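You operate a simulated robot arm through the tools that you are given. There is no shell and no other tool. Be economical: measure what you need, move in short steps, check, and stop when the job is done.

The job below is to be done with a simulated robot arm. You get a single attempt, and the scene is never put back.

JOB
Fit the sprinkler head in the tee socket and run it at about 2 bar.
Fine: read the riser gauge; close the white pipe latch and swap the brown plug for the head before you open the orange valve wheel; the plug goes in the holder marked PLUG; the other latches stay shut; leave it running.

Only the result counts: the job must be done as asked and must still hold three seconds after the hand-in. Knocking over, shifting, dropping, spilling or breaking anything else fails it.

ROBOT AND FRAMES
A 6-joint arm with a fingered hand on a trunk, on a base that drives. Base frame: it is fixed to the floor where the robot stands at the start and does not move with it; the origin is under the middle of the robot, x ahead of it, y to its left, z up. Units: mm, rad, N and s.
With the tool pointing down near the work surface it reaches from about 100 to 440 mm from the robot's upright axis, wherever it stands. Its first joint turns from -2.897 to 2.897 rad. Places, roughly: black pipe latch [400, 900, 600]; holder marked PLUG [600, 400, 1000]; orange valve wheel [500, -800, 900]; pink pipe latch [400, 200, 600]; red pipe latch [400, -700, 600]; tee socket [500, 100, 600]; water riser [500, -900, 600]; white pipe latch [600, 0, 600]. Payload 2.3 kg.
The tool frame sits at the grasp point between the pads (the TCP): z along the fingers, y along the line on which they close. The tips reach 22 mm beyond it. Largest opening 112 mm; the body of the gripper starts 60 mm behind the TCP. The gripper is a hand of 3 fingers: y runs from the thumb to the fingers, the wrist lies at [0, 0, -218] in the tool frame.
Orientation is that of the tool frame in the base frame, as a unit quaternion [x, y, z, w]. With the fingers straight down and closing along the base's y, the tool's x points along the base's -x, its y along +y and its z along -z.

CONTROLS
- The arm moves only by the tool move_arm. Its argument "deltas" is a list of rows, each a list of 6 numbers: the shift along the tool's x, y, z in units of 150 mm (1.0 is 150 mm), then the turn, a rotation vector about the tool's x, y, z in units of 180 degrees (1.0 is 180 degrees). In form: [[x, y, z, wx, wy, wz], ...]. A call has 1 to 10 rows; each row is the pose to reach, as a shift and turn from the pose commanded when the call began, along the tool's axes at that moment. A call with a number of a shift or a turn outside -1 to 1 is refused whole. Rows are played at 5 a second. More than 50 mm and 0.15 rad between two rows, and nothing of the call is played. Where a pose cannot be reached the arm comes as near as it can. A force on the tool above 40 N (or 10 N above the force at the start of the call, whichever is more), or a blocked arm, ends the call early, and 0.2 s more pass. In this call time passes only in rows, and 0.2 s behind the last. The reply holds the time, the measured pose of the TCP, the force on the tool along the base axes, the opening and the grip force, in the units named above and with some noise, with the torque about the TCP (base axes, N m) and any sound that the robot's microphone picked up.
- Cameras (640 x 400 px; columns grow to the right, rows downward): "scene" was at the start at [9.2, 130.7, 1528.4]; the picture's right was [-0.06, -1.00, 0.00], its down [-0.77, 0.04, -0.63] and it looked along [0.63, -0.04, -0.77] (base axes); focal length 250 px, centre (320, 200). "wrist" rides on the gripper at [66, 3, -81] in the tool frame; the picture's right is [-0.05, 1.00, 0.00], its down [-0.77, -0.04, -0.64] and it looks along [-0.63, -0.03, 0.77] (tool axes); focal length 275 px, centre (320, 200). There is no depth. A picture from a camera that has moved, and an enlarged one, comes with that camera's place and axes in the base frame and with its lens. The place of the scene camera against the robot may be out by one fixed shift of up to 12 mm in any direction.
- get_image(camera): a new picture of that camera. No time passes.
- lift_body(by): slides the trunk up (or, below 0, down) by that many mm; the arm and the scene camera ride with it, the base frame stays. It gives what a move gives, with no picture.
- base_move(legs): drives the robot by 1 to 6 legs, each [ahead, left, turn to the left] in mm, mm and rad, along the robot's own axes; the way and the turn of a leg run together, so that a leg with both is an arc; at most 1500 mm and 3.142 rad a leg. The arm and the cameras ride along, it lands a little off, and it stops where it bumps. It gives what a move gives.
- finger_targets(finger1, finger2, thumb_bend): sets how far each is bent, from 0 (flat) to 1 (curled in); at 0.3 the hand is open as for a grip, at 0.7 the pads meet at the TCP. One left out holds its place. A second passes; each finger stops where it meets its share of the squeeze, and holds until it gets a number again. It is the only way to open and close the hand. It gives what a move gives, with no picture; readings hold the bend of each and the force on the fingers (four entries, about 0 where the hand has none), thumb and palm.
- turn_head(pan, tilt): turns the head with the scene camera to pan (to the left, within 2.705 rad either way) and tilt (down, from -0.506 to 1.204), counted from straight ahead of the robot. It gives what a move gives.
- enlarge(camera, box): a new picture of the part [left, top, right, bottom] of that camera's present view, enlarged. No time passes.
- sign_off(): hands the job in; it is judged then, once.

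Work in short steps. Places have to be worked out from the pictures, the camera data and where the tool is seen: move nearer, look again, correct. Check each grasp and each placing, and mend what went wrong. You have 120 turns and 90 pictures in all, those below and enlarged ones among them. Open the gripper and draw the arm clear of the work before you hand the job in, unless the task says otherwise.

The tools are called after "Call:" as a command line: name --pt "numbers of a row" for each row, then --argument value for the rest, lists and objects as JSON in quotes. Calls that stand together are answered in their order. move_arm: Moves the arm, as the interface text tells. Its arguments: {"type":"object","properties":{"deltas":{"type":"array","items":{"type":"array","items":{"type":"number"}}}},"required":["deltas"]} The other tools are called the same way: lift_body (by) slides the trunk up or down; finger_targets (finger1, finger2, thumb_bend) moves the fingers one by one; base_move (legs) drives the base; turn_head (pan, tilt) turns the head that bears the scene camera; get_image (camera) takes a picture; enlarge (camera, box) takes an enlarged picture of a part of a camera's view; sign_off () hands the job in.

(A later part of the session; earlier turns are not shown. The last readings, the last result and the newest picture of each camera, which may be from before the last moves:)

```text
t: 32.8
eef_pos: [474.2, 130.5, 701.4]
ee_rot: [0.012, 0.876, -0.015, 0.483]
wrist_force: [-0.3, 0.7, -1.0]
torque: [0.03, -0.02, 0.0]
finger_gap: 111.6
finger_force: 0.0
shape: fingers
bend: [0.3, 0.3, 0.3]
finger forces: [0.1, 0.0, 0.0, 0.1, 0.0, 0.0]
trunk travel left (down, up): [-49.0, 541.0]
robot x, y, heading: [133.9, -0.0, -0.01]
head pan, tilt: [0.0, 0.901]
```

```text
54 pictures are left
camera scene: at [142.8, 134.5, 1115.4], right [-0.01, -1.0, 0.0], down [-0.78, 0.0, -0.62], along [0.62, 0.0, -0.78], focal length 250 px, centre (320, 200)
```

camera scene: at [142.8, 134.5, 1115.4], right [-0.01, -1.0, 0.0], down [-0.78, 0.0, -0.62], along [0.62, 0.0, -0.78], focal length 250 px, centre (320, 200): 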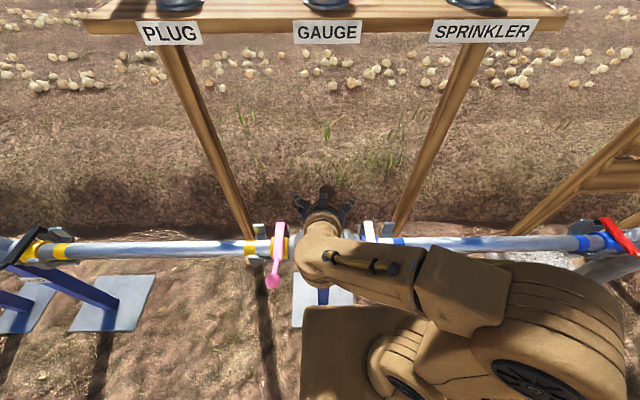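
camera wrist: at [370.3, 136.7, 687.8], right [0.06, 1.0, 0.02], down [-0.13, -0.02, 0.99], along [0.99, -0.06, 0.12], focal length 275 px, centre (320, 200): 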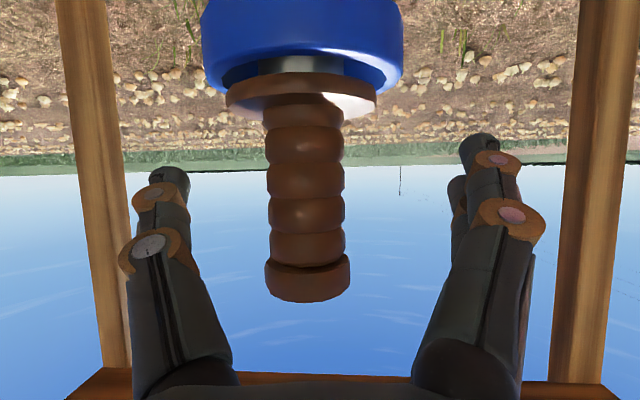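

Now the hand is pitched 57° with the plug's grip centred; shift 5 mm in y, close and lift.

Call:
move_arm --pt "0 -0.035 0 0 0 0"

Call:
finger_targets --finger1 0.75 --finger2 0.75 --thumb_bend 0.75

Call:
lift_body --by 120

Call:
get_image --camera "wrist"

Call:
get_image --camera "scene"

```text
t: 33.2
eef_pos: [474.7, 123.8, 700.6]
ee_rot: [0.013, 0.876, -0.016, 0.482]
wrist_force: [-0.1, 0.8, 0.8]
torque: [0.02, -0.02, -0.01]
finger_gap: 111.5
finger_force: 0.0
shape: fingers
bend: [0.3, 0.3, 0.3]
finger forces: [0.0, 0.1, 0.0, 0.1, 0.0, 0.0]
trunk travel left (down, up): [-49.0, 541.0]
robot x, y, heading: [135.7, -1.1, -0.003]
head pan, tilt: [0.0, 0.901]
```

```text
t: 34.2
eef_pos: [474.7, 125.0, 701.3]
ee_rot: [0.013, 0.876, -0.016, 0.481]
wrist_force: [-0.5, 0.0, 0.4]
torque: [0.01, 0.0, -0.02]
finger_gap: 0.0
finger_force: 0.0
shape: fingers
bend: [0.74, 0.75, 0.73]
finger forces: [0.1, 0.0, 0.0, 0.0, 0.0, 0.0]
trunk travel left (down, up): [-49.0, 541.0]
robot x, y, heading: [132.4, 0.5, -0.007]
head pan, tilt: [0.0, 0.901]
```

```text
t: 35.7
eef_pos: [473.5, 123.8, 821.1]
ee_rot: [0.012, 0.876, -0.015, 0.482]
wrist_force: [0.0, 0.3, 0.6]
torque: [0.0, -0.02, -0.01]
finger_gap: 0.0
finger_force: 0.2
shape: fingers
bend: [0.74, 0.75, 0.73]
finger forces: [0.0, 0.0, 0.1, 0.0, 0.0, 0.1]
trunk travel left (down, up): [-169.0, 421.0]
robot x, y, heading: [132.3, 2.9, -0.005]
head pan, tilt: [0.0, 0.901]
```

```text
53 pictures are left
camera wrist: at [370.6, 130.7, 807.4], right [0.06, 1.0, 0.02], down [-0.13, -0.02, 0.99], along [0.99, -0.06, 0.12], focal length 275 px, centre (320, 200)
```

wrist: 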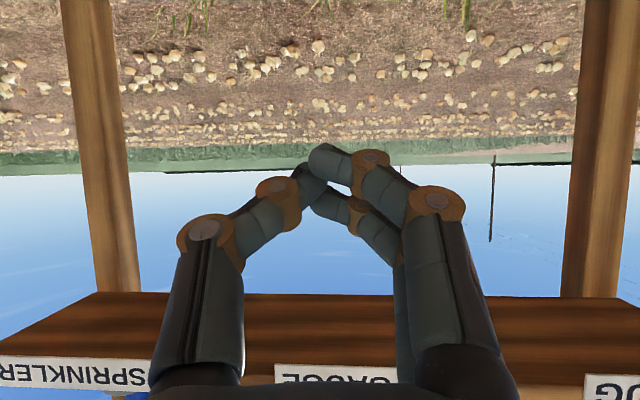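

```text
52 pictures are left
camera scene: at [142.8, 134.6, 1235.3], right [-0.01, -1.0, 0.0], down [-0.78, 0.0, -0.62], along [0.62, 0.0, -0.78], focal length 250 px, centre (320, 200)
```

scene: 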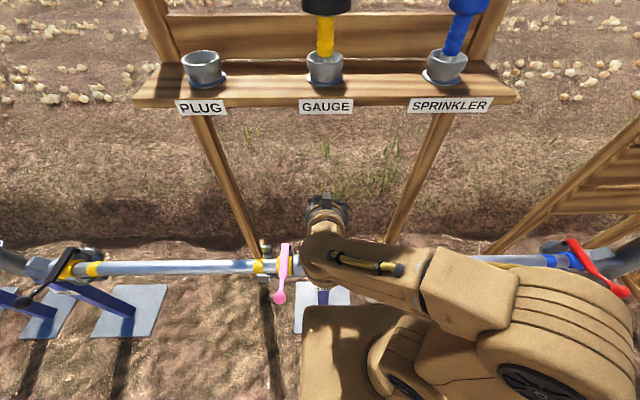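

The fingers closed to zero, so the plug slipped. I pitch the hand back to look at the tee.

Call:
move_arm --pt "0.03 0 -0.04 0 0.04 0" --pt "0.06 0 -0.08 0 0.08 0" --pt "0.1 0 -0.12 0 0.12 0" --pt "0.14 0 -0.16 0 0.16 0" --pt "0.18 0 -0.2 0 0.2 0" --pt "0.2 0 -0.22 0 0.24 0"

Call:
get_image --camera "wrist"

```text
t: 37.1
eef_pos: [430.7, 126.0, 815.0]
ee_rot: [0.018, 0.992, -0.01, 0.124]
wrist_force: [0.1, -0.6, -0.7]
torque: [0.05, 0.0, -0.03]
finger_gap: 0.1
finger_force: 0.0
shape: fingers
bend: [0.74, 0.75, 0.73]
finger forces: [0.1, 0.1, 0.1, 0.1, 0.1, 0.0]
trunk travel left (down, up): [-169.0, 421.0]
robot x, y, heading: [133.3, 1.4, -0.008]
head pan, tilt: [0.0, 0.901]
```

```text
51 pictures are left
camera wrist: at [346.4, 132.1, 874.3], right [0.08, 1.0, 0.0], down [0.59, -0.05, 0.81], along [0.8, -0.07, -0.59], focal length 275 px, centre (320, 200)
```

wrist: 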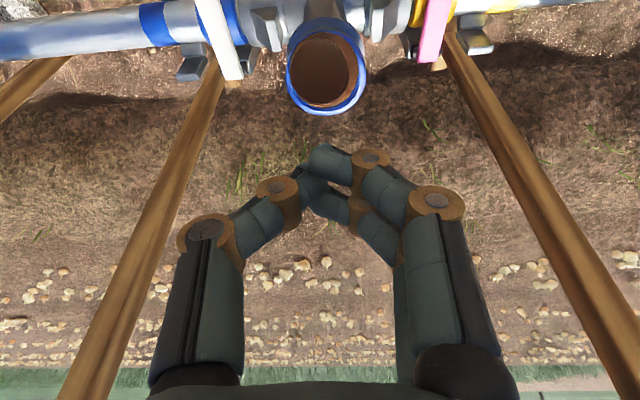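

Socket shows only brown inside; zoom to see what happened.

Call:
enlarge --camera "wrist" --box '[240, 0, 420, 130]'

Call:
enlarge --camera "scene" --box '[200, 170, 440, 330]'

```text
3.08 times, centred on (330, 65) of wrist
camera zoom: at [346.4, 132.1, 874.3], right [0.08, 1.0, 0.0], down [0.59, -0.05, 0.81], along [0.8, -0.07, -0.59], focal length 847 px, centre (289, 615)
```

zoom: 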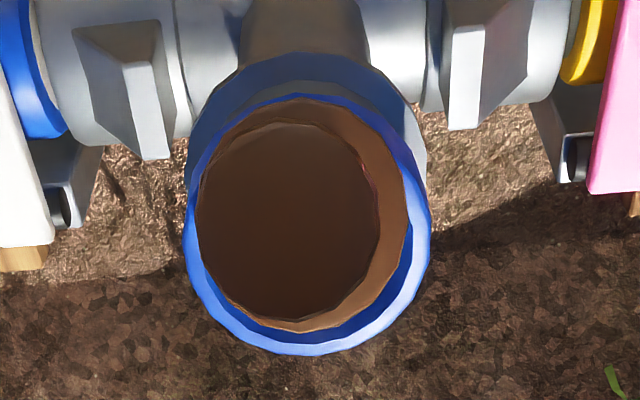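

```text
2.50 times, centred on (320, 250) of scene
camera zoom: at [142.8, 134.5, 1235.4], right [-0.01, -1.0, 0.0], down [-0.78, 0.0, -0.62], along [0.62, 0.0, -0.78], focal length 624 px, centre (320, 75)
```

zoom: 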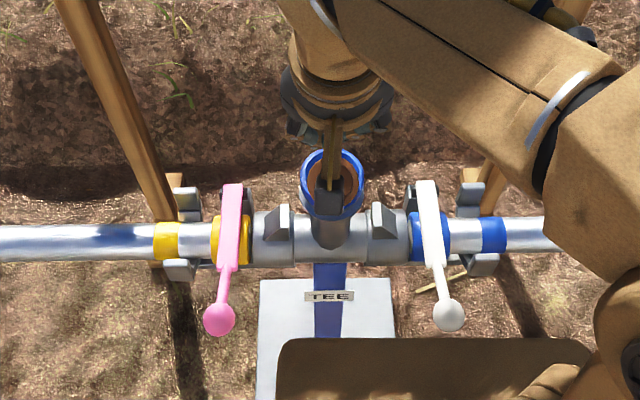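

The plug is still in the tee but leaning ~27° toward me (top ≈(429,124,722), flange ≈(463,124,654)). I'll open, lower again, and grip it more along its axis: tool tilt ~52°, about 25° from the plug axis, still usable under the shelf roof.

Call:
finger_targets --finger1 0.3 --finger2 0.3 --thumb_bend 0.3

Call:
lift_body --by -120

Call:
move_arm --pt "-0.017 0 0.014 0 -0.042 0" --pt "-0.034 0 0.028 0 -0.084 0" --pt "-0.051 -0.005 0.042 0 -0.126 0" --pt "-0.068 -0.01 0.056 0 -0.168 0" --pt "-0.085 -0.01 0.07 0 -0.211 0"

Call:
get_image --camera "wrist"

```text
t: 38.1
eef_pos: [431.9, 125.5, 813.3]
ee_rot: [0.018, 0.992, -0.009, 0.125]
wrist_force: [0.1, -0.4, 0.9]
torque: [-0.02, -0.01, -0.01]
finger_gap: 111.2
finger_force: 0.1
shape: fingers
bend: [0.3, 0.3, 0.3]
finger forces: [0.0, 0.0, 0.1, 0.0, 0.0, 0.0]
trunk travel left (down, up): [-169.0, 421.0]
robot x, y, heading: [135.5, -1.8, -0.01]
head pan, tilt: [0.0, 0.901]
```

```text
t: 39.6
eef_pos: [430.5, 125.8, 694.3]
ee_rot: [0.017, 0.992, -0.01, 0.125]
wrist_force: [0.5, 0.6, -0.3]
torque: [-0.03, -0.01, 0.0]
finger_gap: 111.2
finger_force: 0.1
shape: fingers
bend: [0.3, 0.3, 0.3]
finger forces: [0.1, 0.1, 0.1, 0.0, 0.0, 0.0]
trunk travel left (down, up): [-49.0, 541.0]
robot x, y, heading: [128.0, 0.1, -0.007]
head pan, tilt: [0.0, 0.901]
```

```text
t: 40.8
eef_pos: [444.5, 123.1, 686.5]
ee_rot: [0.013, 0.897, -0.015, 0.442]
wrist_force: [-0.3, 0.3, -0.7]
torque: [-0.01, -0.02, -0.01]
finger_gap: 111.3
finger_force: 0.1
shape: fingers
bend: [0.3, 0.3, 0.3]
finger forces: [0.0, 0.0, 0.1, 0.0, 0.0, 0.0]
trunk travel left (down, up): [-49.0, 541.0]
robot x, y, heading: [134.2, 2.5, -0.002]
head pan, tilt: [0.0, 0.901]
```

```text
48 pictures are left
camera wrist: at [341.0, 129.6, 682.7], right [0.06, 1.0, 0.02], down [-0.04, -0.02, 1.0], along [1.0, -0.06, 0.03], focal length 275 px, centre (320, 200)
```

wrist: 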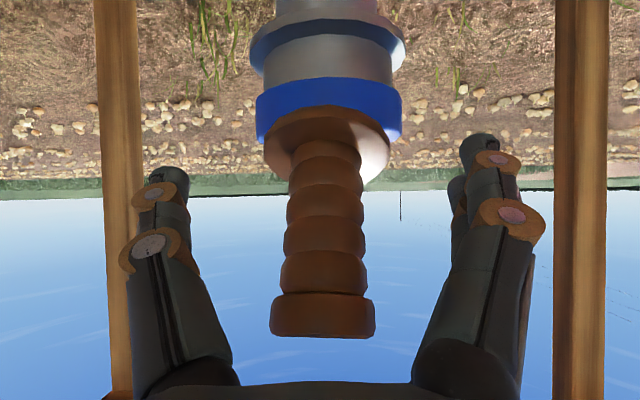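

Plug midpoint ≈ (446,125,691), right between the pads. Close to 0.7.

Call:
finger_targets --finger1 0.7 --finger2 0.7 --thumb_bend 0.7

Call:
get_image --camera "wrist"

```text
t: 41.8
eef_pos: [444.2, 124.6, 687.2]
ee_rot: [0.013, 0.897, -0.015, 0.442]
wrist_force: [-1.4, 10.1, 2.8]
torque: [0.36, -0.03, 0.19]
finger_gap: 33.1
finger_force: 10.6
shape: fingers
bend: [0.53, 0.63, 0.67]
finger forces: [11.0, 5.1, 0.0, 0.1, 5.3, 0.0]
trunk travel left (down, up): [-49.0, 541.0]
robot x, y, heading: [130.7, -1.2, -0.005]
head pan, tilt: [0.0, 0.901]
```

```text
47 pictures are left
camera wrist: at [340.9, 130.7, 682.9], right [0.06, 1.0, 0.02], down [-0.04, -0.02, 1.0], along [1.0, -0.06, 0.03], focal length 275 px, centre (320, 200)
```

wrist: 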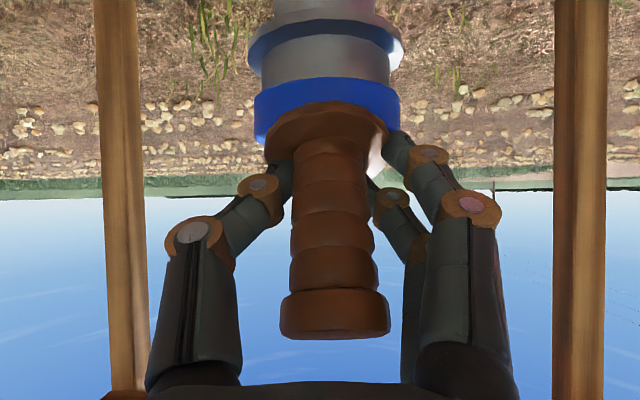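

One finger is jammed on the flange. Open, back off ~12 mm along the plug axis and regrip.

Call:
finger_targets --finger1 0.35 --finger2 0.35 --thumb_bend 0.35

Call:
move_arm --pt "-0.025 0.012 -0.08 0 0 0"

Call:
finger_targets --finger1 0.7 --finger2 0.7 --thumb_bend 0.7

Call:
get_image --camera "wrist"

```text
t: 42.8
eef_pos: [446.6, 122.5, 686.5]
ee_rot: [0.013, 0.897, -0.015, 0.441]
wrist_force: [-1.0, 0.8, 0.6]
torque: [-0.01, -0.01, 0.02]
finger_gap: 97.6
finger_force: 0.0
shape: fingers
bend: [0.35, 0.35, 0.35]
finger forces: [0.0, 0.0, 0.1, 0.1, 0.0, 0.1]
trunk travel left (down, up): [-49.0, 541.0]
robot x, y, heading: [134.7, 0.5, -0.003]
head pan, tilt: [0.0, 0.901]
```

```text
t: 43.2
eef_pos: [439.5, 125.5, 698.2]
ee_rot: [0.013, 0.897, -0.015, 0.441]
wrist_force: [0.8, -0.2, -0.1]
torque: [-0.04, 0.0, 0.03]
finger_gap: 97.4
finger_force: 0.2
shape: fingers
bend: [0.35, 0.35, 0.35]
finger forces: [0.0, 0.0, 0.0, 0.1, 0.0, 0.0]
trunk travel left (down, up): [-49.0, 541.0]
robot x, y, heading: [134.3, -1.9, -0.004]
head pan, tilt: [0.0, 0.901]
```

```text
t: 44.2
eef_pos: [438.0, 124.4, 698.2]
ee_rot: [0.014, 0.897, -0.015, 0.442]
wrist_force: [-0.7, -0.1, 0.2]
torque: [0.06, 0.03, 0.04]
finger_gap: 22.7
finger_force: 7.7
shape: fingers
bend: [0.62, 0.65, 0.65]
finger forces: [5.7, 3.2, 0.0, 0.0, 7.9, 0.0]
trunk travel left (down, up): [-49.0, 541.0]
robot x, y, heading: [131.3, 0.5, -0.004]
head pan, tilt: [0.0, 0.901]
```

```text
46 pictures are left
camera wrist: at [334.8, 132.0, 693.9], right [0.07, 1.0, 0.02], down [-0.03, -0.02, 1.0], along [1.0, -0.07, 0.03], focal length 275 px, centre (320, 200)
```

wrist: 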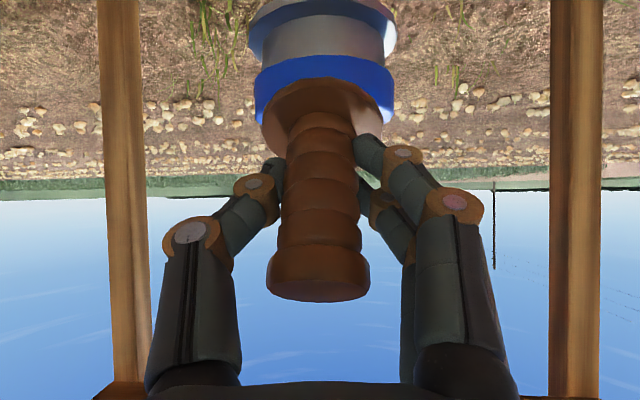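

Solid three-finger grip. Now rotate the plug upright about its flange, then lift.

Call:
move_arm --pt "-0.045 0.003 0.033 0 0.039 0" --pt "-0.095 0.005 0.068 0 0.078 0" --pt "-0.145 0.007 0.103 0 0.117 0" --pt "-0.191 0.01 0.135 0 0.154 0"

Call:
get_image --camera "wrist"

```text
t: 45.2
eef_pos: [471.6, 124.7, 709.2]
ee_rot: [0.016, 0.977, -0.011, 0.212]
wrist_force: [-0.8, -0.1, -1.5]
torque: [-0.01, 0.02, -0.01]
finger_gap: 23.0
finger_force: 8.2
shape: fingers
bend: [0.63, 0.65, 0.66]
finger forces: [5.4, 3.2, 0.0, 0.0, 8.0, 0.0]
trunk travel left (down, up): [-49.0, 541.0]
robot x, y, heading: [135.6, 0.5, -0.001]
head pan, tilt: [0.0, 0.901]
```

```text
45 pictures are left
camera wrist: at [378.9, 131.3, 752.6], right [0.08, 1.0, 0.01], down [0.44, -0.04, 0.9], along [0.9, -0.07, -0.44], focal length 275 px, centre (320, 200)
```

wrist: 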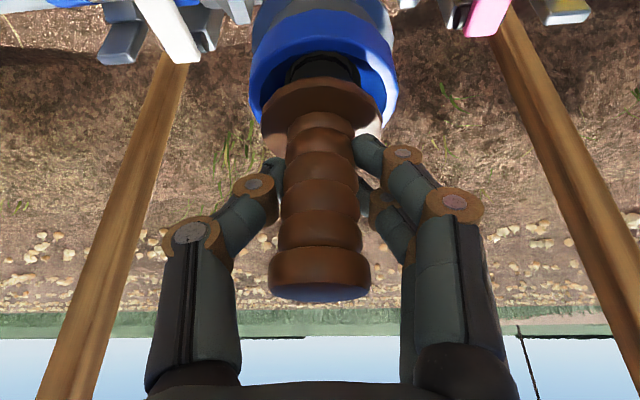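

Plug follows the hand. Lift the trunk 150 mm and check what's below.

Call:
lift_body --by 150

Call:
get_image --camera "wrist"

Call:
get_image --camera "scene"

```text
t: 47.0
eef_pos: [471.4, 124.5, 857.9]
ee_rot: [0.016, 0.977, -0.011, 0.214]
wrist_force: [0.3, 0.8, -1.2]
torque: [0.01, 0.02, -0.01]
finger_gap: 22.5
finger_force: 7.9
shape: fingers
bend: [0.62, 0.65, 0.66]
finger forces: [5.1, 3.0, 0.0, 0.0, 8.0, 0.0]
trunk travel left (down, up): [-199.0, 391.0]
robot x, y, heading: [131.9, 1.4, -0.003]
head pan, tilt: [0.0, 0.901]
```

```text
44 pictures are left
camera wrist: at [378.9, 131.3, 902.4], right [0.08, 1.0, 0.0], down [0.43, -0.04, 0.9], along [0.9, -0.07, -0.44], focal length 275 px, centre (320, 200)
```

wrist: 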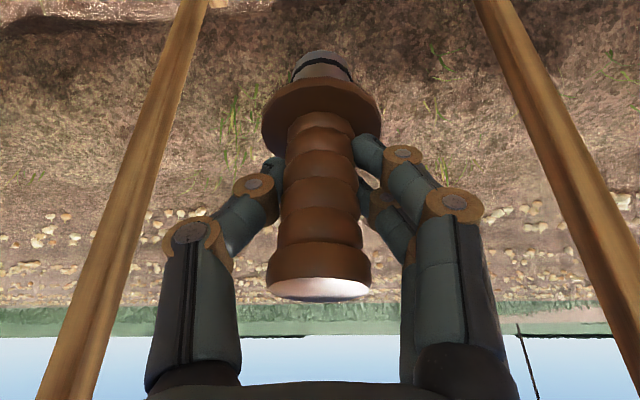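

```text
43 pictures are left
camera scene: at [142.9, 134.6, 1265.3], right [-0.01, -1.0, 0.0], down [-0.78, 0.0, -0.62], along [0.62, 0.0, -0.78], focal length 250 px, centre (320, 200)
```

scene: 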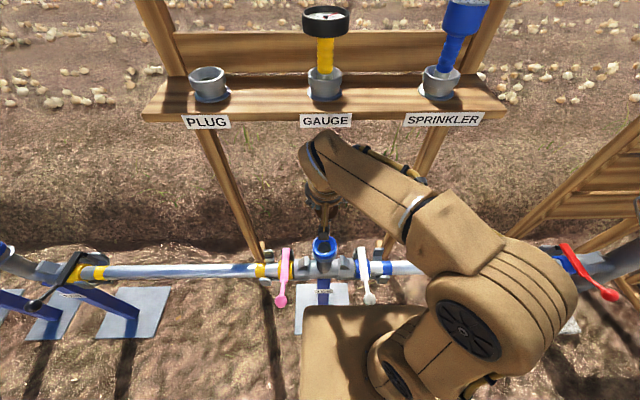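

Plug is out and held. Raise the trunk 270 mm more, then drive left ~225 mm (30 mm back) to face the PLUG holder.

Call:
lift_body --by 270

Call:
base_move --legs '[[-30, 0, 0], [0, 228, 0]]'

Call:
get_image --camera "wrist"

Call:
get_image --camera "scene"

```text
t: 49.7
eef_pos: [472.2, 124.4, 1127.8]
ee_rot: [0.016, 0.977, -0.012, 0.214]
wrist_force: [-0.3, -0.6, -0.4]
torque: [0.01, 0.0, 0.02]
finger_gap: 22.4
finger_force: 7.9
shape: fingers
bend: [0.62, 0.65, 0.66]
finger forces: [5.0, 3.2, 0.1, 0.2, 8.0, 0.0]
trunk travel left (down, up): [-469.0, 121.0]
robot x, y, heading: [130.7, -5.0, -0.005]
head pan, tilt: [0.0, 0.901]
```

```text
t: 51.9
eef_pos: [442.9, 351.1, 1127.7]
ee_rot: [0.014, 0.977, -0.011, 0.214]
wrist_force: [0.3, -0.2, -1.0]
torque: [0.0, 0.0, 0.01]
finger_gap: 22.6
finger_force: 8.3
shape: fingers
bend: [0.62, 0.65, 0.66]
finger forces: [5.1, 3.2, 0.1, 0.1, 8.1, 0.1]
trunk travel left (down, up): [-469.0, 121.0]
robot x, y, heading: [105.2, 226.0, -0.004]
head pan, tilt: [0.0, 0.901]
```

```text
42 pictures are left
camera wrist: at [348.8, 357.7, 1172.3], right [0.08, 1.0, 0.0], down [0.43, -0.04, 0.9], along [0.9, -0.07, -0.44], focal length 275 px, centre (320, 200)
```

wrist: 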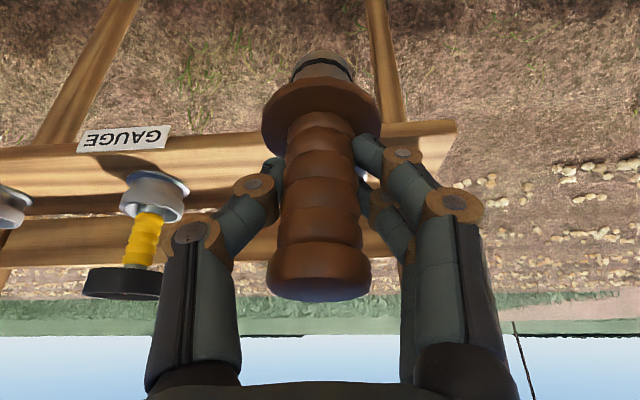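

```text
41 pictures are left
camera scene: at [112.8, 360.5, 1535.3], right [0.0, -1.0, 0.0], down [-0.78, 0.0, -0.62], along [0.62, 0.0, -0.78], focal length 250 px, centre (320, 200)
```

scene: 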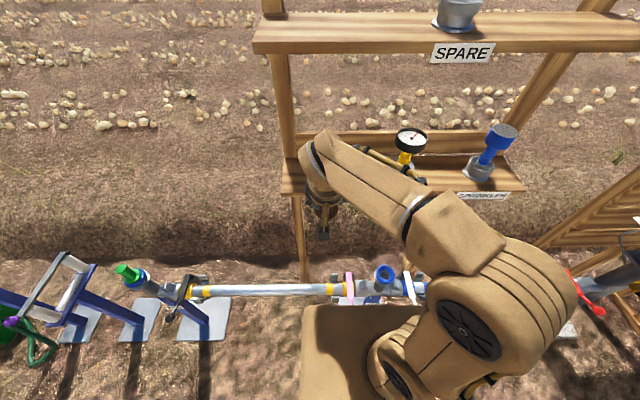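

The "roof" is an upper shelf with a SPARE holder (front ≈ x600, z1345). I estimate the PLUG holder rim at ≈(638,365,1025). To verify, I shift the hand to the right so the wrist camera sees the holder, tilting to ~38°.

Call:
move_arm --pt "-0.15 -0.15 0.04 0 -0.019 0" --pt "-0.29 -0.29 0.08 0 -0.038 0" --pt "-0.43 -0.44 0.12 0 -0.057 0" --pt "-0.569 -0.585 0.167 0 -0.075 0"

Call:
get_image --camera "wrist"

Call:
get_image --camera "scene"

```text
t: 52.9
eef_pos: [527.4, 262.0, 1141.0]
ee_rot: [0.013, 0.945, -0.012, 0.327]
wrist_force: [-0.5, 0.1, -1.2]
torque: [0.02, -0.01, 0.01]
finger_gap: 22.9
finger_force: 8.3
shape: fingers
bend: [0.62, 0.65, 0.66]
finger forces: [5.2, 3.1, 0.0, 0.0, 8.1, 0.1]
trunk travel left (down, up): [-469.0, 121.0]
robot x, y, heading: [102.7, 223.5, -0.003]
head pan, tilt: [0.0, 0.901]
```

```text
40 pictures are left
camera wrist: at [426.3, 267.6, 1162.6], right [0.07, 1.0, 0.01], down [0.21, -0.03, 0.98], along [0.97, -0.07, -0.21], focal length 275 px, centre (320, 200)
```

wrist: 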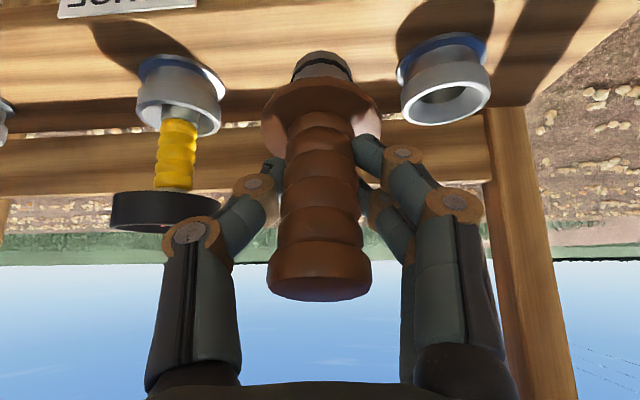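

```text
39 pictures are left
camera scene: at [113.4, 359.2, 1535.4], right [0.0, -1.0, 0.0], down [-0.78, 0.0, -0.62], along [0.62, 0.0, -0.78], focal length 250 px, centre (320, 200)
```

scene: 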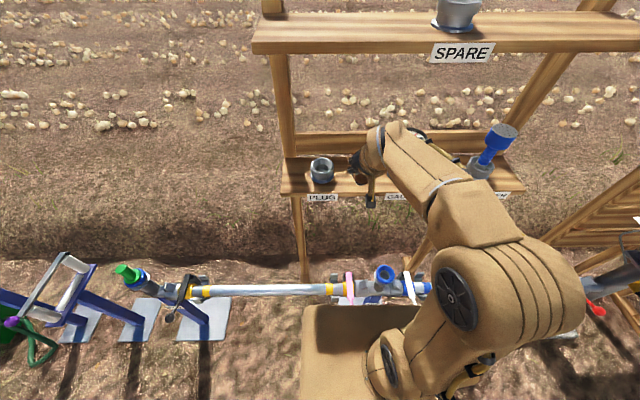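

Wrist view gives the PLUG holder rim ≈(643,361,1033). Zoom the scene view to cross-check.

Call:
enlarge --camera "scene" --box '[280, 110, 400, 220]'

Call:
enlarge --camera "wrist" --box '[230, 0, 550, 200]'

```text
3.64 times, centred on (340, 165) of scene
camera zoom: at [113.4, 359.2, 1535.4], right [0.0, -1.0, 0.0], down [-0.78, 0.0, -0.62], along [0.62, 0.0, -0.78], focal length 908 px, centre (247, 327)
```

zoom: 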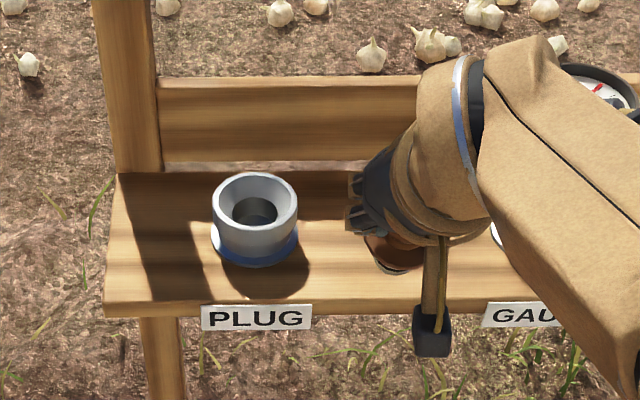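

```text
2.00 times, centred on (390, 100) of wrist
camera zoom: at [426.3, 267.6, 1162.6], right [0.07, 1.0, 0.01], down [0.21, -0.03, 0.98], along [0.97, -0.07, -0.21], focal length 551 px, centre (180, 400)
```

zoom: 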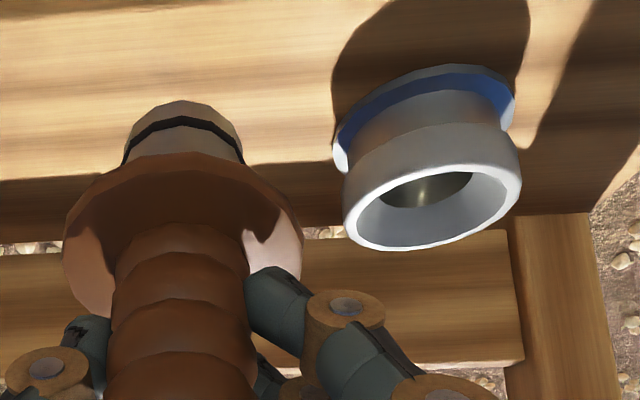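

The holder has a funnel mouth; combined estimate rim ≈(619,351,1047). Plug currently leans ~21°. Move to pre-insert: tip ~15 mm above the mouth with lean ~16°.

Call:
move_arm --pt "-0.05 0.2 0 0 0.007 0" --pt "-0.1 0.4 0 0 0.014 0" --pt "-0.2 0.61 0.05 0 0.028 0" --pt "-0.3 0.61 0.12 0 0.028 0" --pt "-0.395 0.61 0.209 0 0.028 0"

Call:
get_image --camera "wrist"

Call:
enlarge --camera "scene" --box '[260, 90, 400, 220]'

```text
t: 54.0
eef_pos: [598.3, 352.3, 1154.4]
ee_rot: [0.014, 0.958, -0.014, 0.285]
wrist_force: [-0.4, -0.1, -1.4]
torque: [-0.02, 0.03, -0.04]
finger_gap: 22.6
finger_force: 8.5
shape: fingers
bend: [0.62, 0.65, 0.66]
finger forces: [5.2, 3.1, 0.1, 0.1, 7.9, 0.0]
trunk travel left (down, up): [-469.0, 121.0]
robot x, y, heading: [104.6, 222.8, -0.001]
head pan, tilt: [0.0, 0.901]
```

```text
36 pictures are left
camera wrist: at [499.2, 357.8, 1184.6], right [0.07, 1.0, 0.01], down [0.3, -0.03, 0.95], along [0.95, -0.07, -0.3], focal length 275 px, centre (320, 200)
```

wrist: 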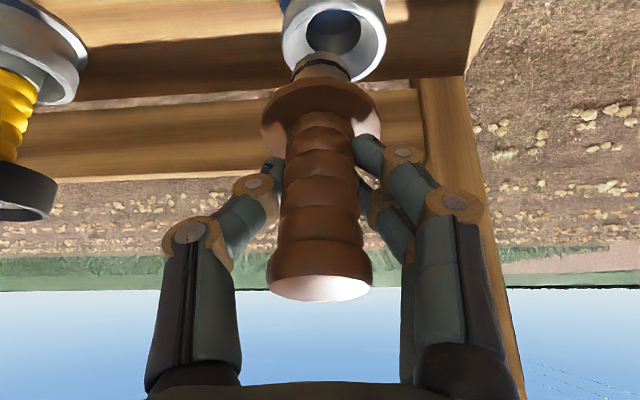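

```text
3.08 times, centred on (330, 155) of scene
camera zoom: at [113.9, 359.9, 1535.3], right [0.0, -1.0, 0.0], down [-0.78, 0.0, -0.62], along [0.62, 0.0, -0.78], focal length 768 px, centre (289, 338)
```

zoom: 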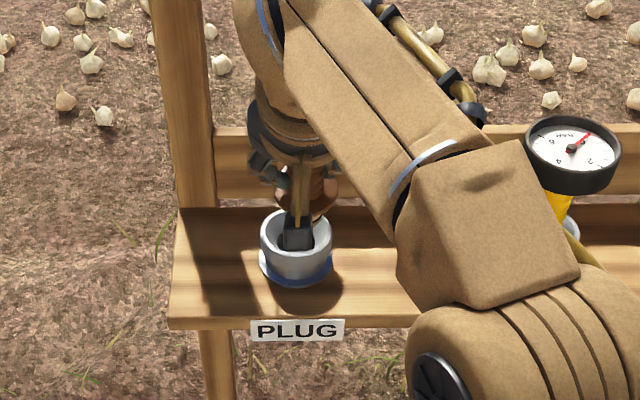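

Triangulating the two wrist views gives the mouth at ≈(635,357,1037). Shift 11 mm forward, 7 mm left and lower into the funnel.

Call:
move_arm --pt "-0.061 0.047 0.04 0 0 0" --pt "0.03 0.047 0.18 0 0 0" --pt "0.066 0.047 0.235 0 0 0" --pt "0.103 0.047 0.291 0 0 0"

Call:
get_image --camera "wrist"

```text
t: 55.0
eef_pos: [608.9, 355.8, 1107.5]
ee_rot: [0.014, 0.958, -0.012, 0.286]
wrist_force: [0.4, -0.2, 0.4]
torque: [0.03, -0.05, -0.01]
finger_gap: 22.7
finger_force: 8.2
shape: fingers
bend: [0.62, 0.66, 0.65]
finger forces: [4.8, 3.5, 0.0, 0.0, 8.2, 0.1]
trunk travel left (down, up): [-469.0, 121.0]
robot x, y, heading: [102.5, 223.5, -0.0]
head pan, tilt: [0.0, 0.901]
```

```text
34 pictures are left
camera wrist: at [509.0, 362.1, 1138.0], right [0.07, 1.0, 0.01], down [0.3, -0.03, 0.95], along [0.95, -0.07, -0.3], focal length 275 px, centre (320, 200)
```

wrist: 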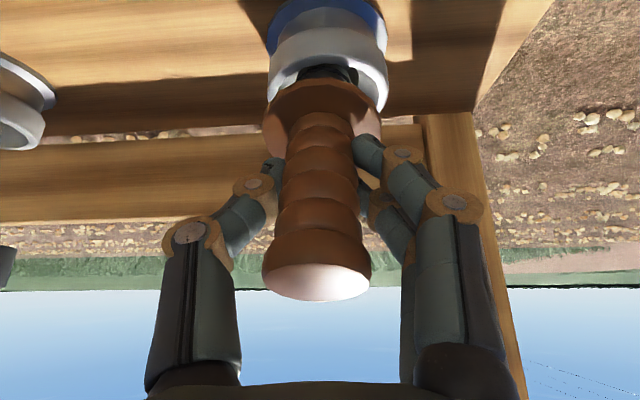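

The spigot has entered the mouth. Lower while turning the plug nearly upright.

Call:
move_arm --pt "-0.01 0.0 0.05 0 0.016 0" --pt "-0.018 0.003 0.105 0 0.031 0" --pt "-0.026 0.005 0.16 0 0.047 0" --pt "-0.035 0.007 0.214 0 0.062 0"

Call:
get_image --camera "wrist"

Call:
enlarge --camera "scene" --box '[240, 0, 480, 220]'

```text
t: 56.0
eef_pos: [628.7, 354.4, 1082.8]
ee_rot: [0.017, 0.981, -0.01, 0.191]
wrist_force: [2.0, 0.7, 3.1]
torque: [0.01, -0.08, 0.05]
finger_gap: 22.7
finger_force: 8.9
shape: fingers
bend: [0.63, 0.67, 0.66]
finger forces: [4.9, 4.6, 0.0, 0.0, 8.6, 0.0]
trunk travel left (down, up): [-469.0, 121.0]
robot x, y, heading: [106.7, 225.0, -0.002]
head pan, tilt: [0.0, 0.901]
```

```text
33 pictures are left
camera wrist: at [537.5, 361.6, 1132.6], right [0.08, 1.0, 0.0], down [0.48, -0.04, 0.88], along [0.88, -0.07, -0.48], focal length 275 px, centre (320, 200)
```

wrist: 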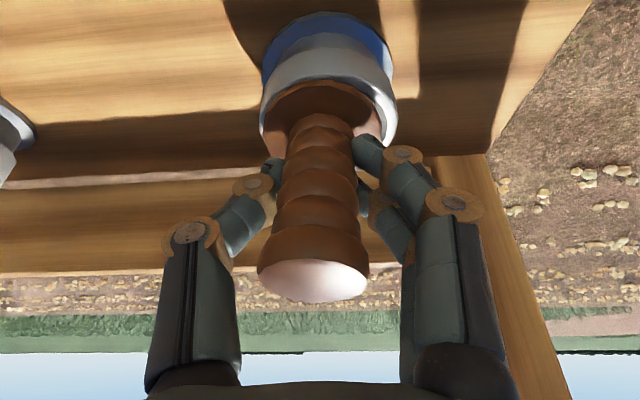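

```text
1.82 times, centred on (360, 110) of scene
camera zoom: at [112.8, 359.3, 1535.5], right [0.0, -1.0, 0.0], down [-0.78, 0.0, -0.62], along [0.62, 0.0, -0.78], focal length 454 px, centre (247, 364)
```

zoom: 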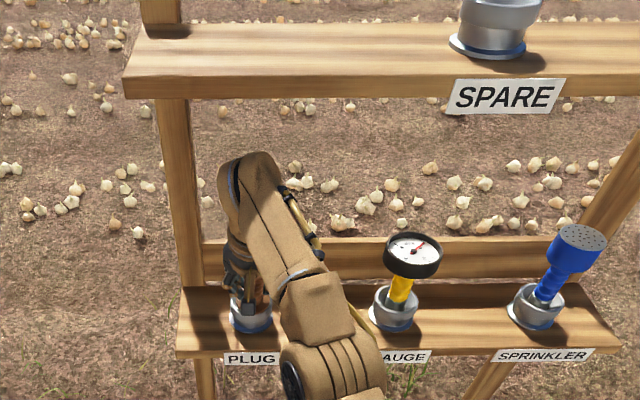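

Flange is at the funnel with light contact. Press a few mm further to seat it.

Call:
move_arm --pt "0 0.005 0.03 0 0.007 0" --pt "0 0.01 0.06 0 0.014 0" --pt "0 0.01 0.09 0 0.02 0"

Call:
get_image --camera "wrist"

```text
t: 56.9
eef_pos: [620.8, 356.9, 1067.4]
ee_rot: [0.015, 0.986, -0.011, 0.163]
wrist_force: [3.6, 1.9, 24.1]
torque: [0.08, -0.23, 0.07]
finger_gap: 21.9
finger_force: 15.0
shape: fingers
bend: [0.66, 0.68, 0.66]
finger forces: [6.0, 12.1, 0.0, 0.0, 12.1, 0.0]
out of reach, approached as far as the arm can: row 2, 3
trunk travel left (down, up): [-469.0, 121.0]
robot x, y, heading: [103.3, 227.2, 0.003]
head pan, tilt: [0.0, 0.901]
```

```text
31 pictures are left
camera wrist: at [532.4, 363.3, 1122.7], right [0.08, 1.0, 0.0], down [0.53, -0.04, 0.85], along [0.85, -0.07, -0.53], focal length 275 px, centre (320, 200)
```

wrist: 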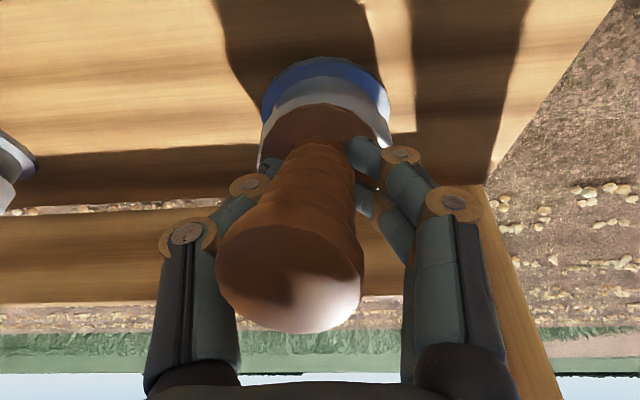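

The plug bottomed (24 N) and is in the holder. Release it and look.

Call:
finger_targets --finger1 0.3 --finger2 0.3 --thumb_bend 0.3

Call:
get_image --camera "wrist"

```text
t: 57.9
eef_pos: [624.0, 354.2, 1065.8]
ee_rot: [0.016, 0.987, -0.009, 0.159]
wrist_force: [8.4, -9.8, 6.1]
torque: [-0.11, -0.2, -0.13]
finger_gap: 71.9
finger_force: 7.8
shape: fingers
bend: [0.7, 0.3, 0.3]
finger forces: [15.5, 0.0, 0.1, 0.0, 0.1, 0.0]
trunk travel left (down, up): [-469.0, 121.0]
robot x, y, heading: [101.8, 221.7, -0.003]
head pan, tilt: [0.0, 0.901]
```

```text
30 pictures are left
camera wrist: at [535.7, 360.9, 1120.5], right [0.08, 1.0, 0.0], down [0.53, -0.04, 0.85], along [0.84, -0.07, -0.53], focal length 275 px, centre (320, 200)
```

wrist: 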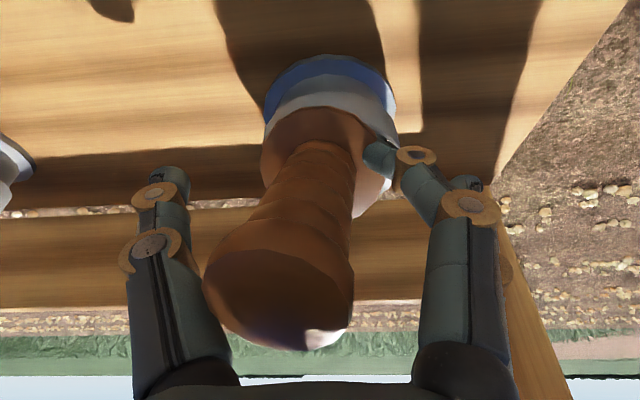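

Finger 1 is caught against the flange and pushing the plug sideways. Ease the hand left (+y) and slightly up, then reopen finger 1.

Call:
move_arm --pt "0 0.04 -0.02 0 0 0" --pt "0 0.06 -0.05 0 0 0"

Call:
finger_targets --finger1 0.3

Call:
get_image --camera "wrist"

```text
t: 58.5
eef_pos: [616.5, 367.8, 1069.6]
ee_rot: [0.015, 0.987, -0.008, 0.159]
wrist_force: [1.0, -0.4, -0.5]
torque: [0.0, 0.03, 0.0]
finger_gap: 111.3
finger_force: 0.0
shape: fingers
bend: [0.3, 0.3, 0.3]
finger forces: [0.0, 0.0, 0.0, 0.1, 0.1, 0.0]
out of reach, approached as far as the arm can: row 2
trunk travel left (down, up): [-469.0, 121.0]
robot x, y, heading: [101.5, 226.1, -0.006]
head pan, tilt: [0.0, 0.901]
```

```text
t: 59.5
eef_pos: [618.7, 367.9, 1071.2]
ee_rot: [0.015, 0.987, -0.008, 0.159]
wrist_force: [0.3, 0.1, -0.1]
torque: [0.01, -0.04, 0.0]
finger_gap: 111.6
finger_force: 0.0
shape: fingers
bend: [0.3, 0.3, 0.3]
finger forces: [0.0, 0.0, 0.1, 0.0, 0.0, 0.1]
trunk travel left (down, up): [-469.0, 121.0]
robot x, y, heading: [103.5, 225.8, -0.002]
head pan, tilt: [0.0, 0.901]
```

```text
29 pictures are left
camera wrist: at [529.6, 373.8, 1125.5], right [0.08, 1.0, 0.0], down [0.53, -0.04, 0.85], along [0.84, -0.07, -0.53], focal length 275 px, centre (320, 200)
```

wrist: 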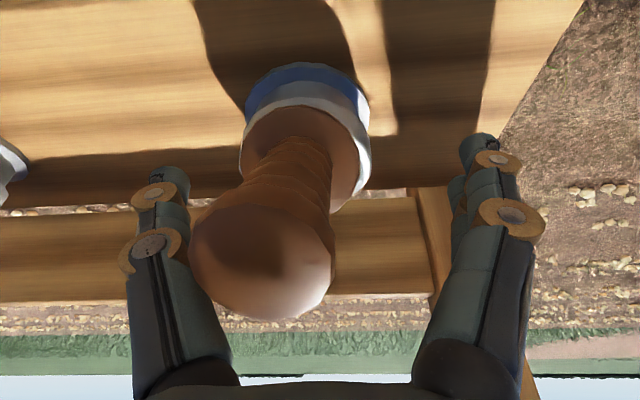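

Free now. Shift slightly right to centre, then withdraw straight back toward me.

Call:
move_arm --pt "0 -0.06 0 0 0 0" --pt "0.2 -0.07 -0.09 0 0 0" --pt "0.4 -0.07 -0.18 0 0 0" --pt "0.6 -0.08 -0.27 0 0 0" --pt "0.8 -0.08 -0.35 0 0 0"

Call:
get_image --camera "wrist"

Call:
enlarge --camera "scene" --box '[260, 90, 540, 240]'

```text
t: 60.6
eef_pos: [484.3, 362.2, 1083.3]
ee_rot: [0.015, 0.987, -0.01, 0.16]
wrist_force: [-0.2, -0.6, -0.8]
torque: [0.03, 0.01, 0.01]
finger_gap: 111.4
finger_force: 0.0
shape: fingers
bend: [0.3, 0.3, 0.3]
finger forces: [0.0, 0.1, 0.0, 0.0, 0.0, 0.1]
trunk travel left (down, up): [-469.0, 121.0]
robot x, y, heading: [103.4, 222.7, -0.003]
head pan, tilt: [0.0, 0.901]
```

```text
28 pictures are left
camera wrist: at [395.6, 368.6, 1137.5], right [0.08, 1.0, 0.0], down [0.53, -0.04, 0.85], along [0.85, -0.07, -0.53], focal length 275 px, centre (320, 200)
```

wrist: 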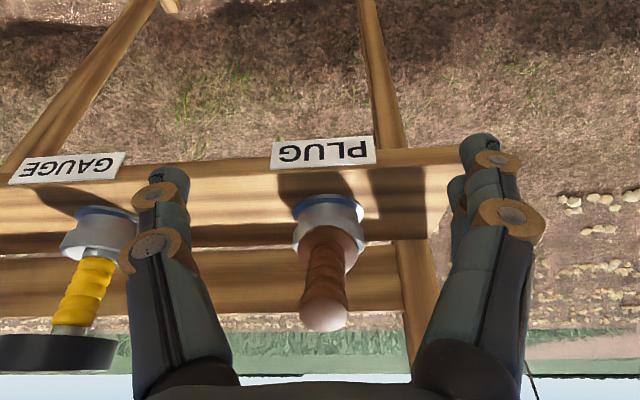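

```text
2.29 times, centred on (400, 165) of scene
camera zoom: at [111.8, 359.3, 1535.4], right [0.0, -1.0, 0.0], down [-0.78, 0.0, -0.62], along [0.62, 0.0, -0.78], focal length 570 px, centre (137, 280)
```

zoom: 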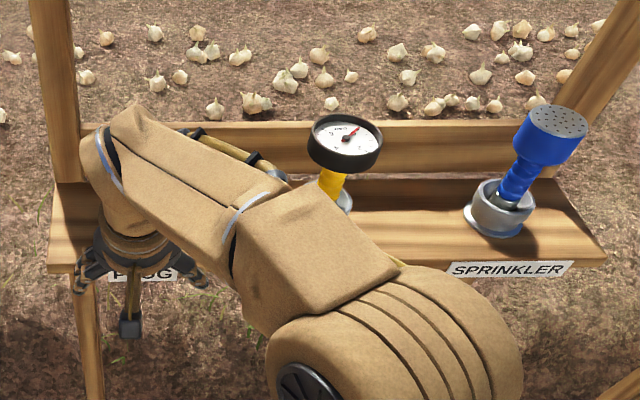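

The plug sits in the PLUG holder just like the other parts sit in theirs. Next the sprinkler: holder ≈(632,-97,1037), head Ø≈74 spanning z≈1107–1153. Drive right ~455 mm to face it.

Call:
base_move --legs '[[0, -457, 0]]'

Call:
move_arm --pt "0 0 -0.1 0 -0.03 0" --pt "0 0 -0.2 0 -0.06 0" --pt "0 0 -0.3 0 -0.09 0" --pt "0 0 -0.4 0 -0.12 0"

Call:
get_image --camera "wrist"

```text
t: 63.4
eef_pos: [484.7, -89.0, 1082.7]
ee_rot: [0.016, 0.987, -0.011, 0.16]
wrist_force: [-0.1, 0.4, -0.2]
torque: [0.01, 0.0, 0.0]
finger_gap: 111.1
finger_force: 0.1
shape: fingers
bend: [0.3, 0.3, 0.3]
finger forces: [0.1, 0.0, 0.0, 0.1, 0.0, 0.1]
trunk travel left (down, up): [-469.0, 121.0]
robot x, y, heading: [104.0, -227.4, -0.0]
head pan, tilt: [0.0, 0.901]
```

```text
t: 64.4
eef_pos: [465.0, -88.5, 1139.2]
ee_rot: [0.014, 0.939, -0.013, 0.344]
wrist_force: [0.4, 0.3, -0.5]
torque: [0.0, -0.01, 0.0]
finger_gap: 111.2
finger_force: 0.2
shape: fingers
bend: [0.3, 0.3, 0.3]
finger forces: [0.1, 0.1, 0.0, 0.0, 0.1, 0.0]
trunk travel left (down, up): [-469.0, 121.0]
robot x, y, heading: [102.7, -225.9, -0.001]
head pan, tilt: [0.0, 0.901]
```

```text
26 pictures are left
camera wrist: at [362.2, -81.3, 1157.2], right [0.07, 1.0, 0.02], down [0.18, -0.03, 0.98], along [0.98, -0.06, -0.18], focal length 275 px, centre (320, 200)
```

wrist: 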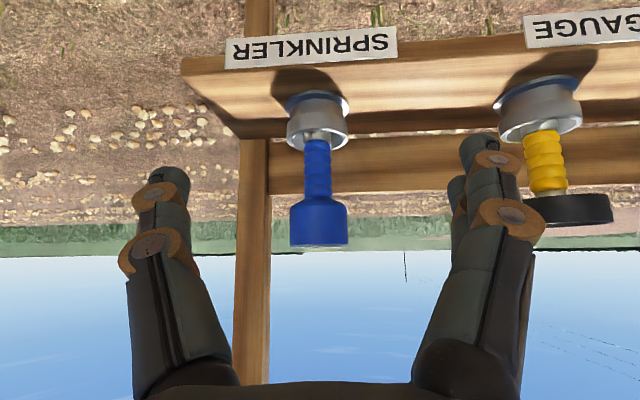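

Sprinkler head is at ≈(634,-99,1130), Ø≈58, upright. Approach most of the way with open fingers.

Call:
move_arm --pt "-0.2 -0.04 0.19 0 0 0" --pt "-0.4 -0.045 0.38 0 0 0" --pt "-0.55 -0.045 0.52 0 0 0" --pt "-0.66 -0.045 0.62 0 0 0"

Call:
get_image --camera "wrist"

```text
t: 65.4
eef_pos: [601.1, -98.2, 1129.2]
ee_rot: [0.014, 0.939, -0.012, 0.342]
wrist_force: [0.4, -0.2, -0.4]
torque: [0.0, 0.0, 0.01]
finger_gap: 111.4
finger_force: 0.1
shape: fingers
bend: [0.3, 0.3, 0.3]
finger forces: [0.0, 0.0, 0.1, 0.1, 0.0, 0.0]
trunk travel left (down, up): [-469.0, 121.0]
robot x, y, heading: [103.5, -226.6, -0.001]
head pan, tilt: [0.0, 0.901]
```

```text
25 pictures are left
camera wrist: at [498.4, -92.2, 1147.6], right [0.07, 1.0, 0.01], down [0.18, -0.03, 0.98], along [0.98, -0.07, -0.18], focal length 275 px, centre (320, 200)
```

wrist: 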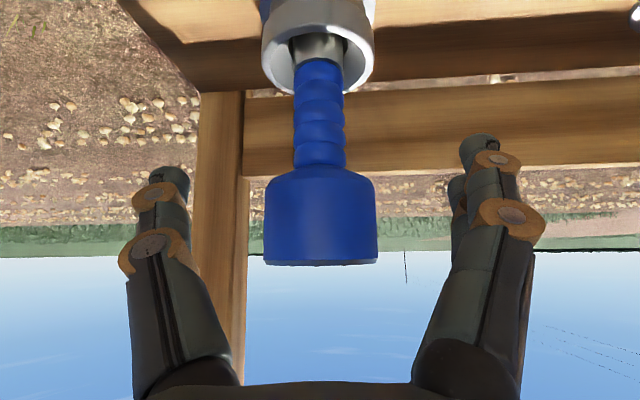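

Head centre ≈(638,-102,1131). Final 37 mm forward, then close.

Call:
move_arm --pt "-0.1 -0.01 0.08 0 0 0" --pt "-0.19 -0.013 0.155 0 0 0"

Call:
finger_targets --finger1 0.7 --finger2 0.7 --thumb_bend 0.7

Call:
get_image --camera "wrist"

```text
t: 66.0
eef_pos: [637.0, -101.0, 1133.9]
ee_rot: [0.013, 0.939, -0.013, 0.342]
wrist_force: [-0.1, 0.6, 0.3]
torque: [0.0, 0.01, -0.01]
finger_gap: 111.5
finger_force: 0.1
shape: fingers
bend: [0.3, 0.3, 0.3]
finger forces: [0.1, 0.1, 0.0, 0.1, 0.0, 0.0]
trunk travel left (down, up): [-469.0, 121.0]
robot x, y, heading: [103.5, -227.8, 0.0]
head pan, tilt: [0.0, 0.901]
```

```text
t: 67.0
eef_pos: [635.8, -102.8, 1133.6]
ee_rot: [0.013, 0.939, -0.013, 0.342]
wrist_force: [1.1, -0.5, 0.2]
torque: [0.01, 0.03, -0.01]
finger_gap: 53.0
finger_force: 18.8
shape: fingers
bend: [0.55, 0.56, 0.56]
finger forces: [9.7, 9.1, 0.0, 0.0, 18.5, 0.0]
trunk travel left (down, up): [-469.0, 121.0]
robot x, y, heading: [102.3, -228.5, 0.002]
head pan, tilt: [0.0, 0.901]
```

```text
24 pictures are left
camera wrist: at [534.0, -94.9, 1151.2], right [0.07, 1.0, 0.01], down [0.18, -0.03, 0.98], along [0.98, -0.07, -0.18], focal length 275 px, centre (320, 200)
```

wrist: 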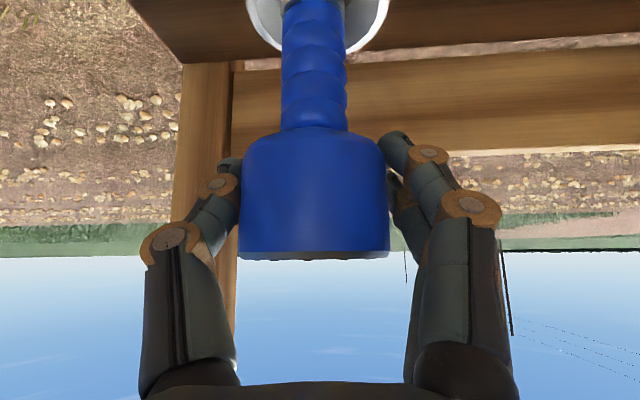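

Firm grip (19 N) on the head. Lift the trunk 62 mm to draw the spigot out.

Call:
lift_body --by 62

Call:
get_image --camera "wrist"

Call:
get_image --camera "scene"

```text
t: 68.0
eef_pos: [636.5, -100.6, 1195.4]
ee_rot: [0.013, 0.939, -0.012, 0.342]
wrist_force: [-1.1, 0.4, -2.0]
torque: [0.01, 0.05, -0.03]
finger_gap: 53.2
finger_force: 19.1
shape: fingers
bend: [0.55, 0.56, 0.56]
finger forces: [9.3, 9.3, 0.1, 0.0, 18.7, 0.0]
trunk travel left (down, up): [-531.0, 59.0]
robot x, y, heading: [104.8, -226.1, -0.0]
head pan, tilt: [0.0, 0.901]
```

```text
23 pictures are left
camera wrist: at [534.2, -94.8, 1213.2], right [0.07, 1.0, 0.01], down [0.18, -0.03, 0.98], along [0.98, -0.07, -0.18], focal length 275 px, centre (320, 200)
```

wrist: 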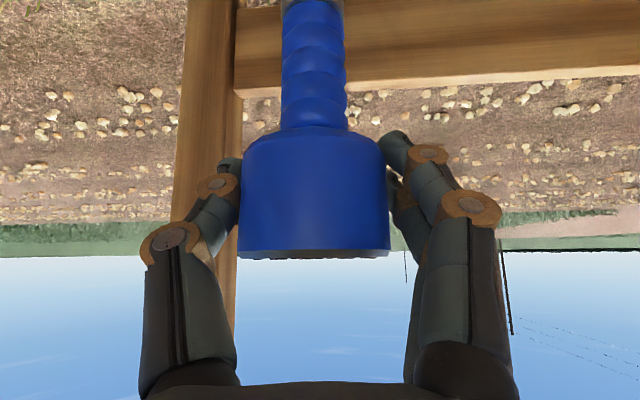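

```text
22 pictures are left
camera scene: at [112.6, -91.6, 1597.4], right [0.0, -1.0, 0.0], down [-0.78, 0.0, -0.62], along [0.62, 0.0, -0.78], focal length 250 px, centre (320, 200)
```

scene: 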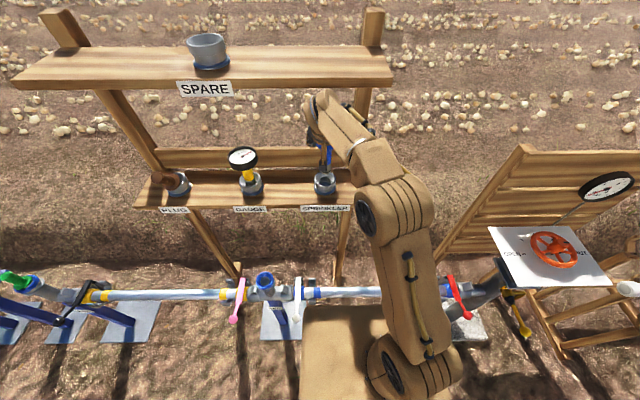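

Held well; the tip should be just above the rim. Lift 15 mm more, then withdraw 150 mm straight back.

Call:
lift_body --by 15

Call:
move_arm --pt "0.19 -0.005 -0.16 0 0 0" --pt "0.38 -0.01 -0.32 0 0 0" --pt "0.57 -0.015 -0.48 0 0 0" --pt "0.764 -0.023 -0.645 0 0 0"

Call:
enlarge --camera "scene" --box '[130, 80, 430, 330]'

```text
t: 68.6
eef_pos: [636.2, -101.7, 1209.7]
ee_rot: [0.013, 0.94, -0.012, 0.342]
wrist_force: [1.1, -0.1, -2.6]
torque: [-0.02, 0.03, 0.0]
finger_gap: 53.1
finger_force: 18.6
shape: fingers
bend: [0.55, 0.56, 0.56]
finger forces: [9.4, 9.2, 0.1, 0.0, 18.7, 0.0]
trunk travel left (down, up): [-546.0, 44.0]
robot x, y, heading: [104.0, -226.8, -0.002]
head pan, tilt: [0.0, 0.901]
```

```text
t: 69.6
eef_pos: [485.2, -101.8, 1212.4]
ee_rot: [0.014, 0.94, -0.013, 0.341]
wrist_force: [0.0, -0.4, -2.2]
torque: [-0.02, 0.02, 0.0]
finger_gap: 53.0
finger_force: 18.6
shape: fingers
bend: [0.55, 0.56, 0.56]
finger forces: [9.4, 9.2, 0.0, 0.1, 18.6, 0.1]
trunk travel left (down, up): [-546.0, 44.0]
robot x, y, heading: [101.9, -229.4, -0.0]
head pan, tilt: [0.0, 0.901]
```

```text
1.60 times, centred on (280, 205) of scene
camera zoom: at [111.0, -92.0, 1612.4], right [0.0, -1.0, 0.0], down [-0.78, 0.0, -0.62], along [0.62, 0.0, -0.78], focal length 399 px, centre (384, 192)
```

zoom: 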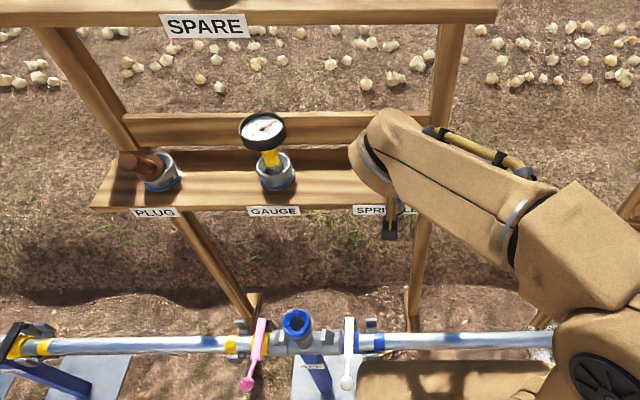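

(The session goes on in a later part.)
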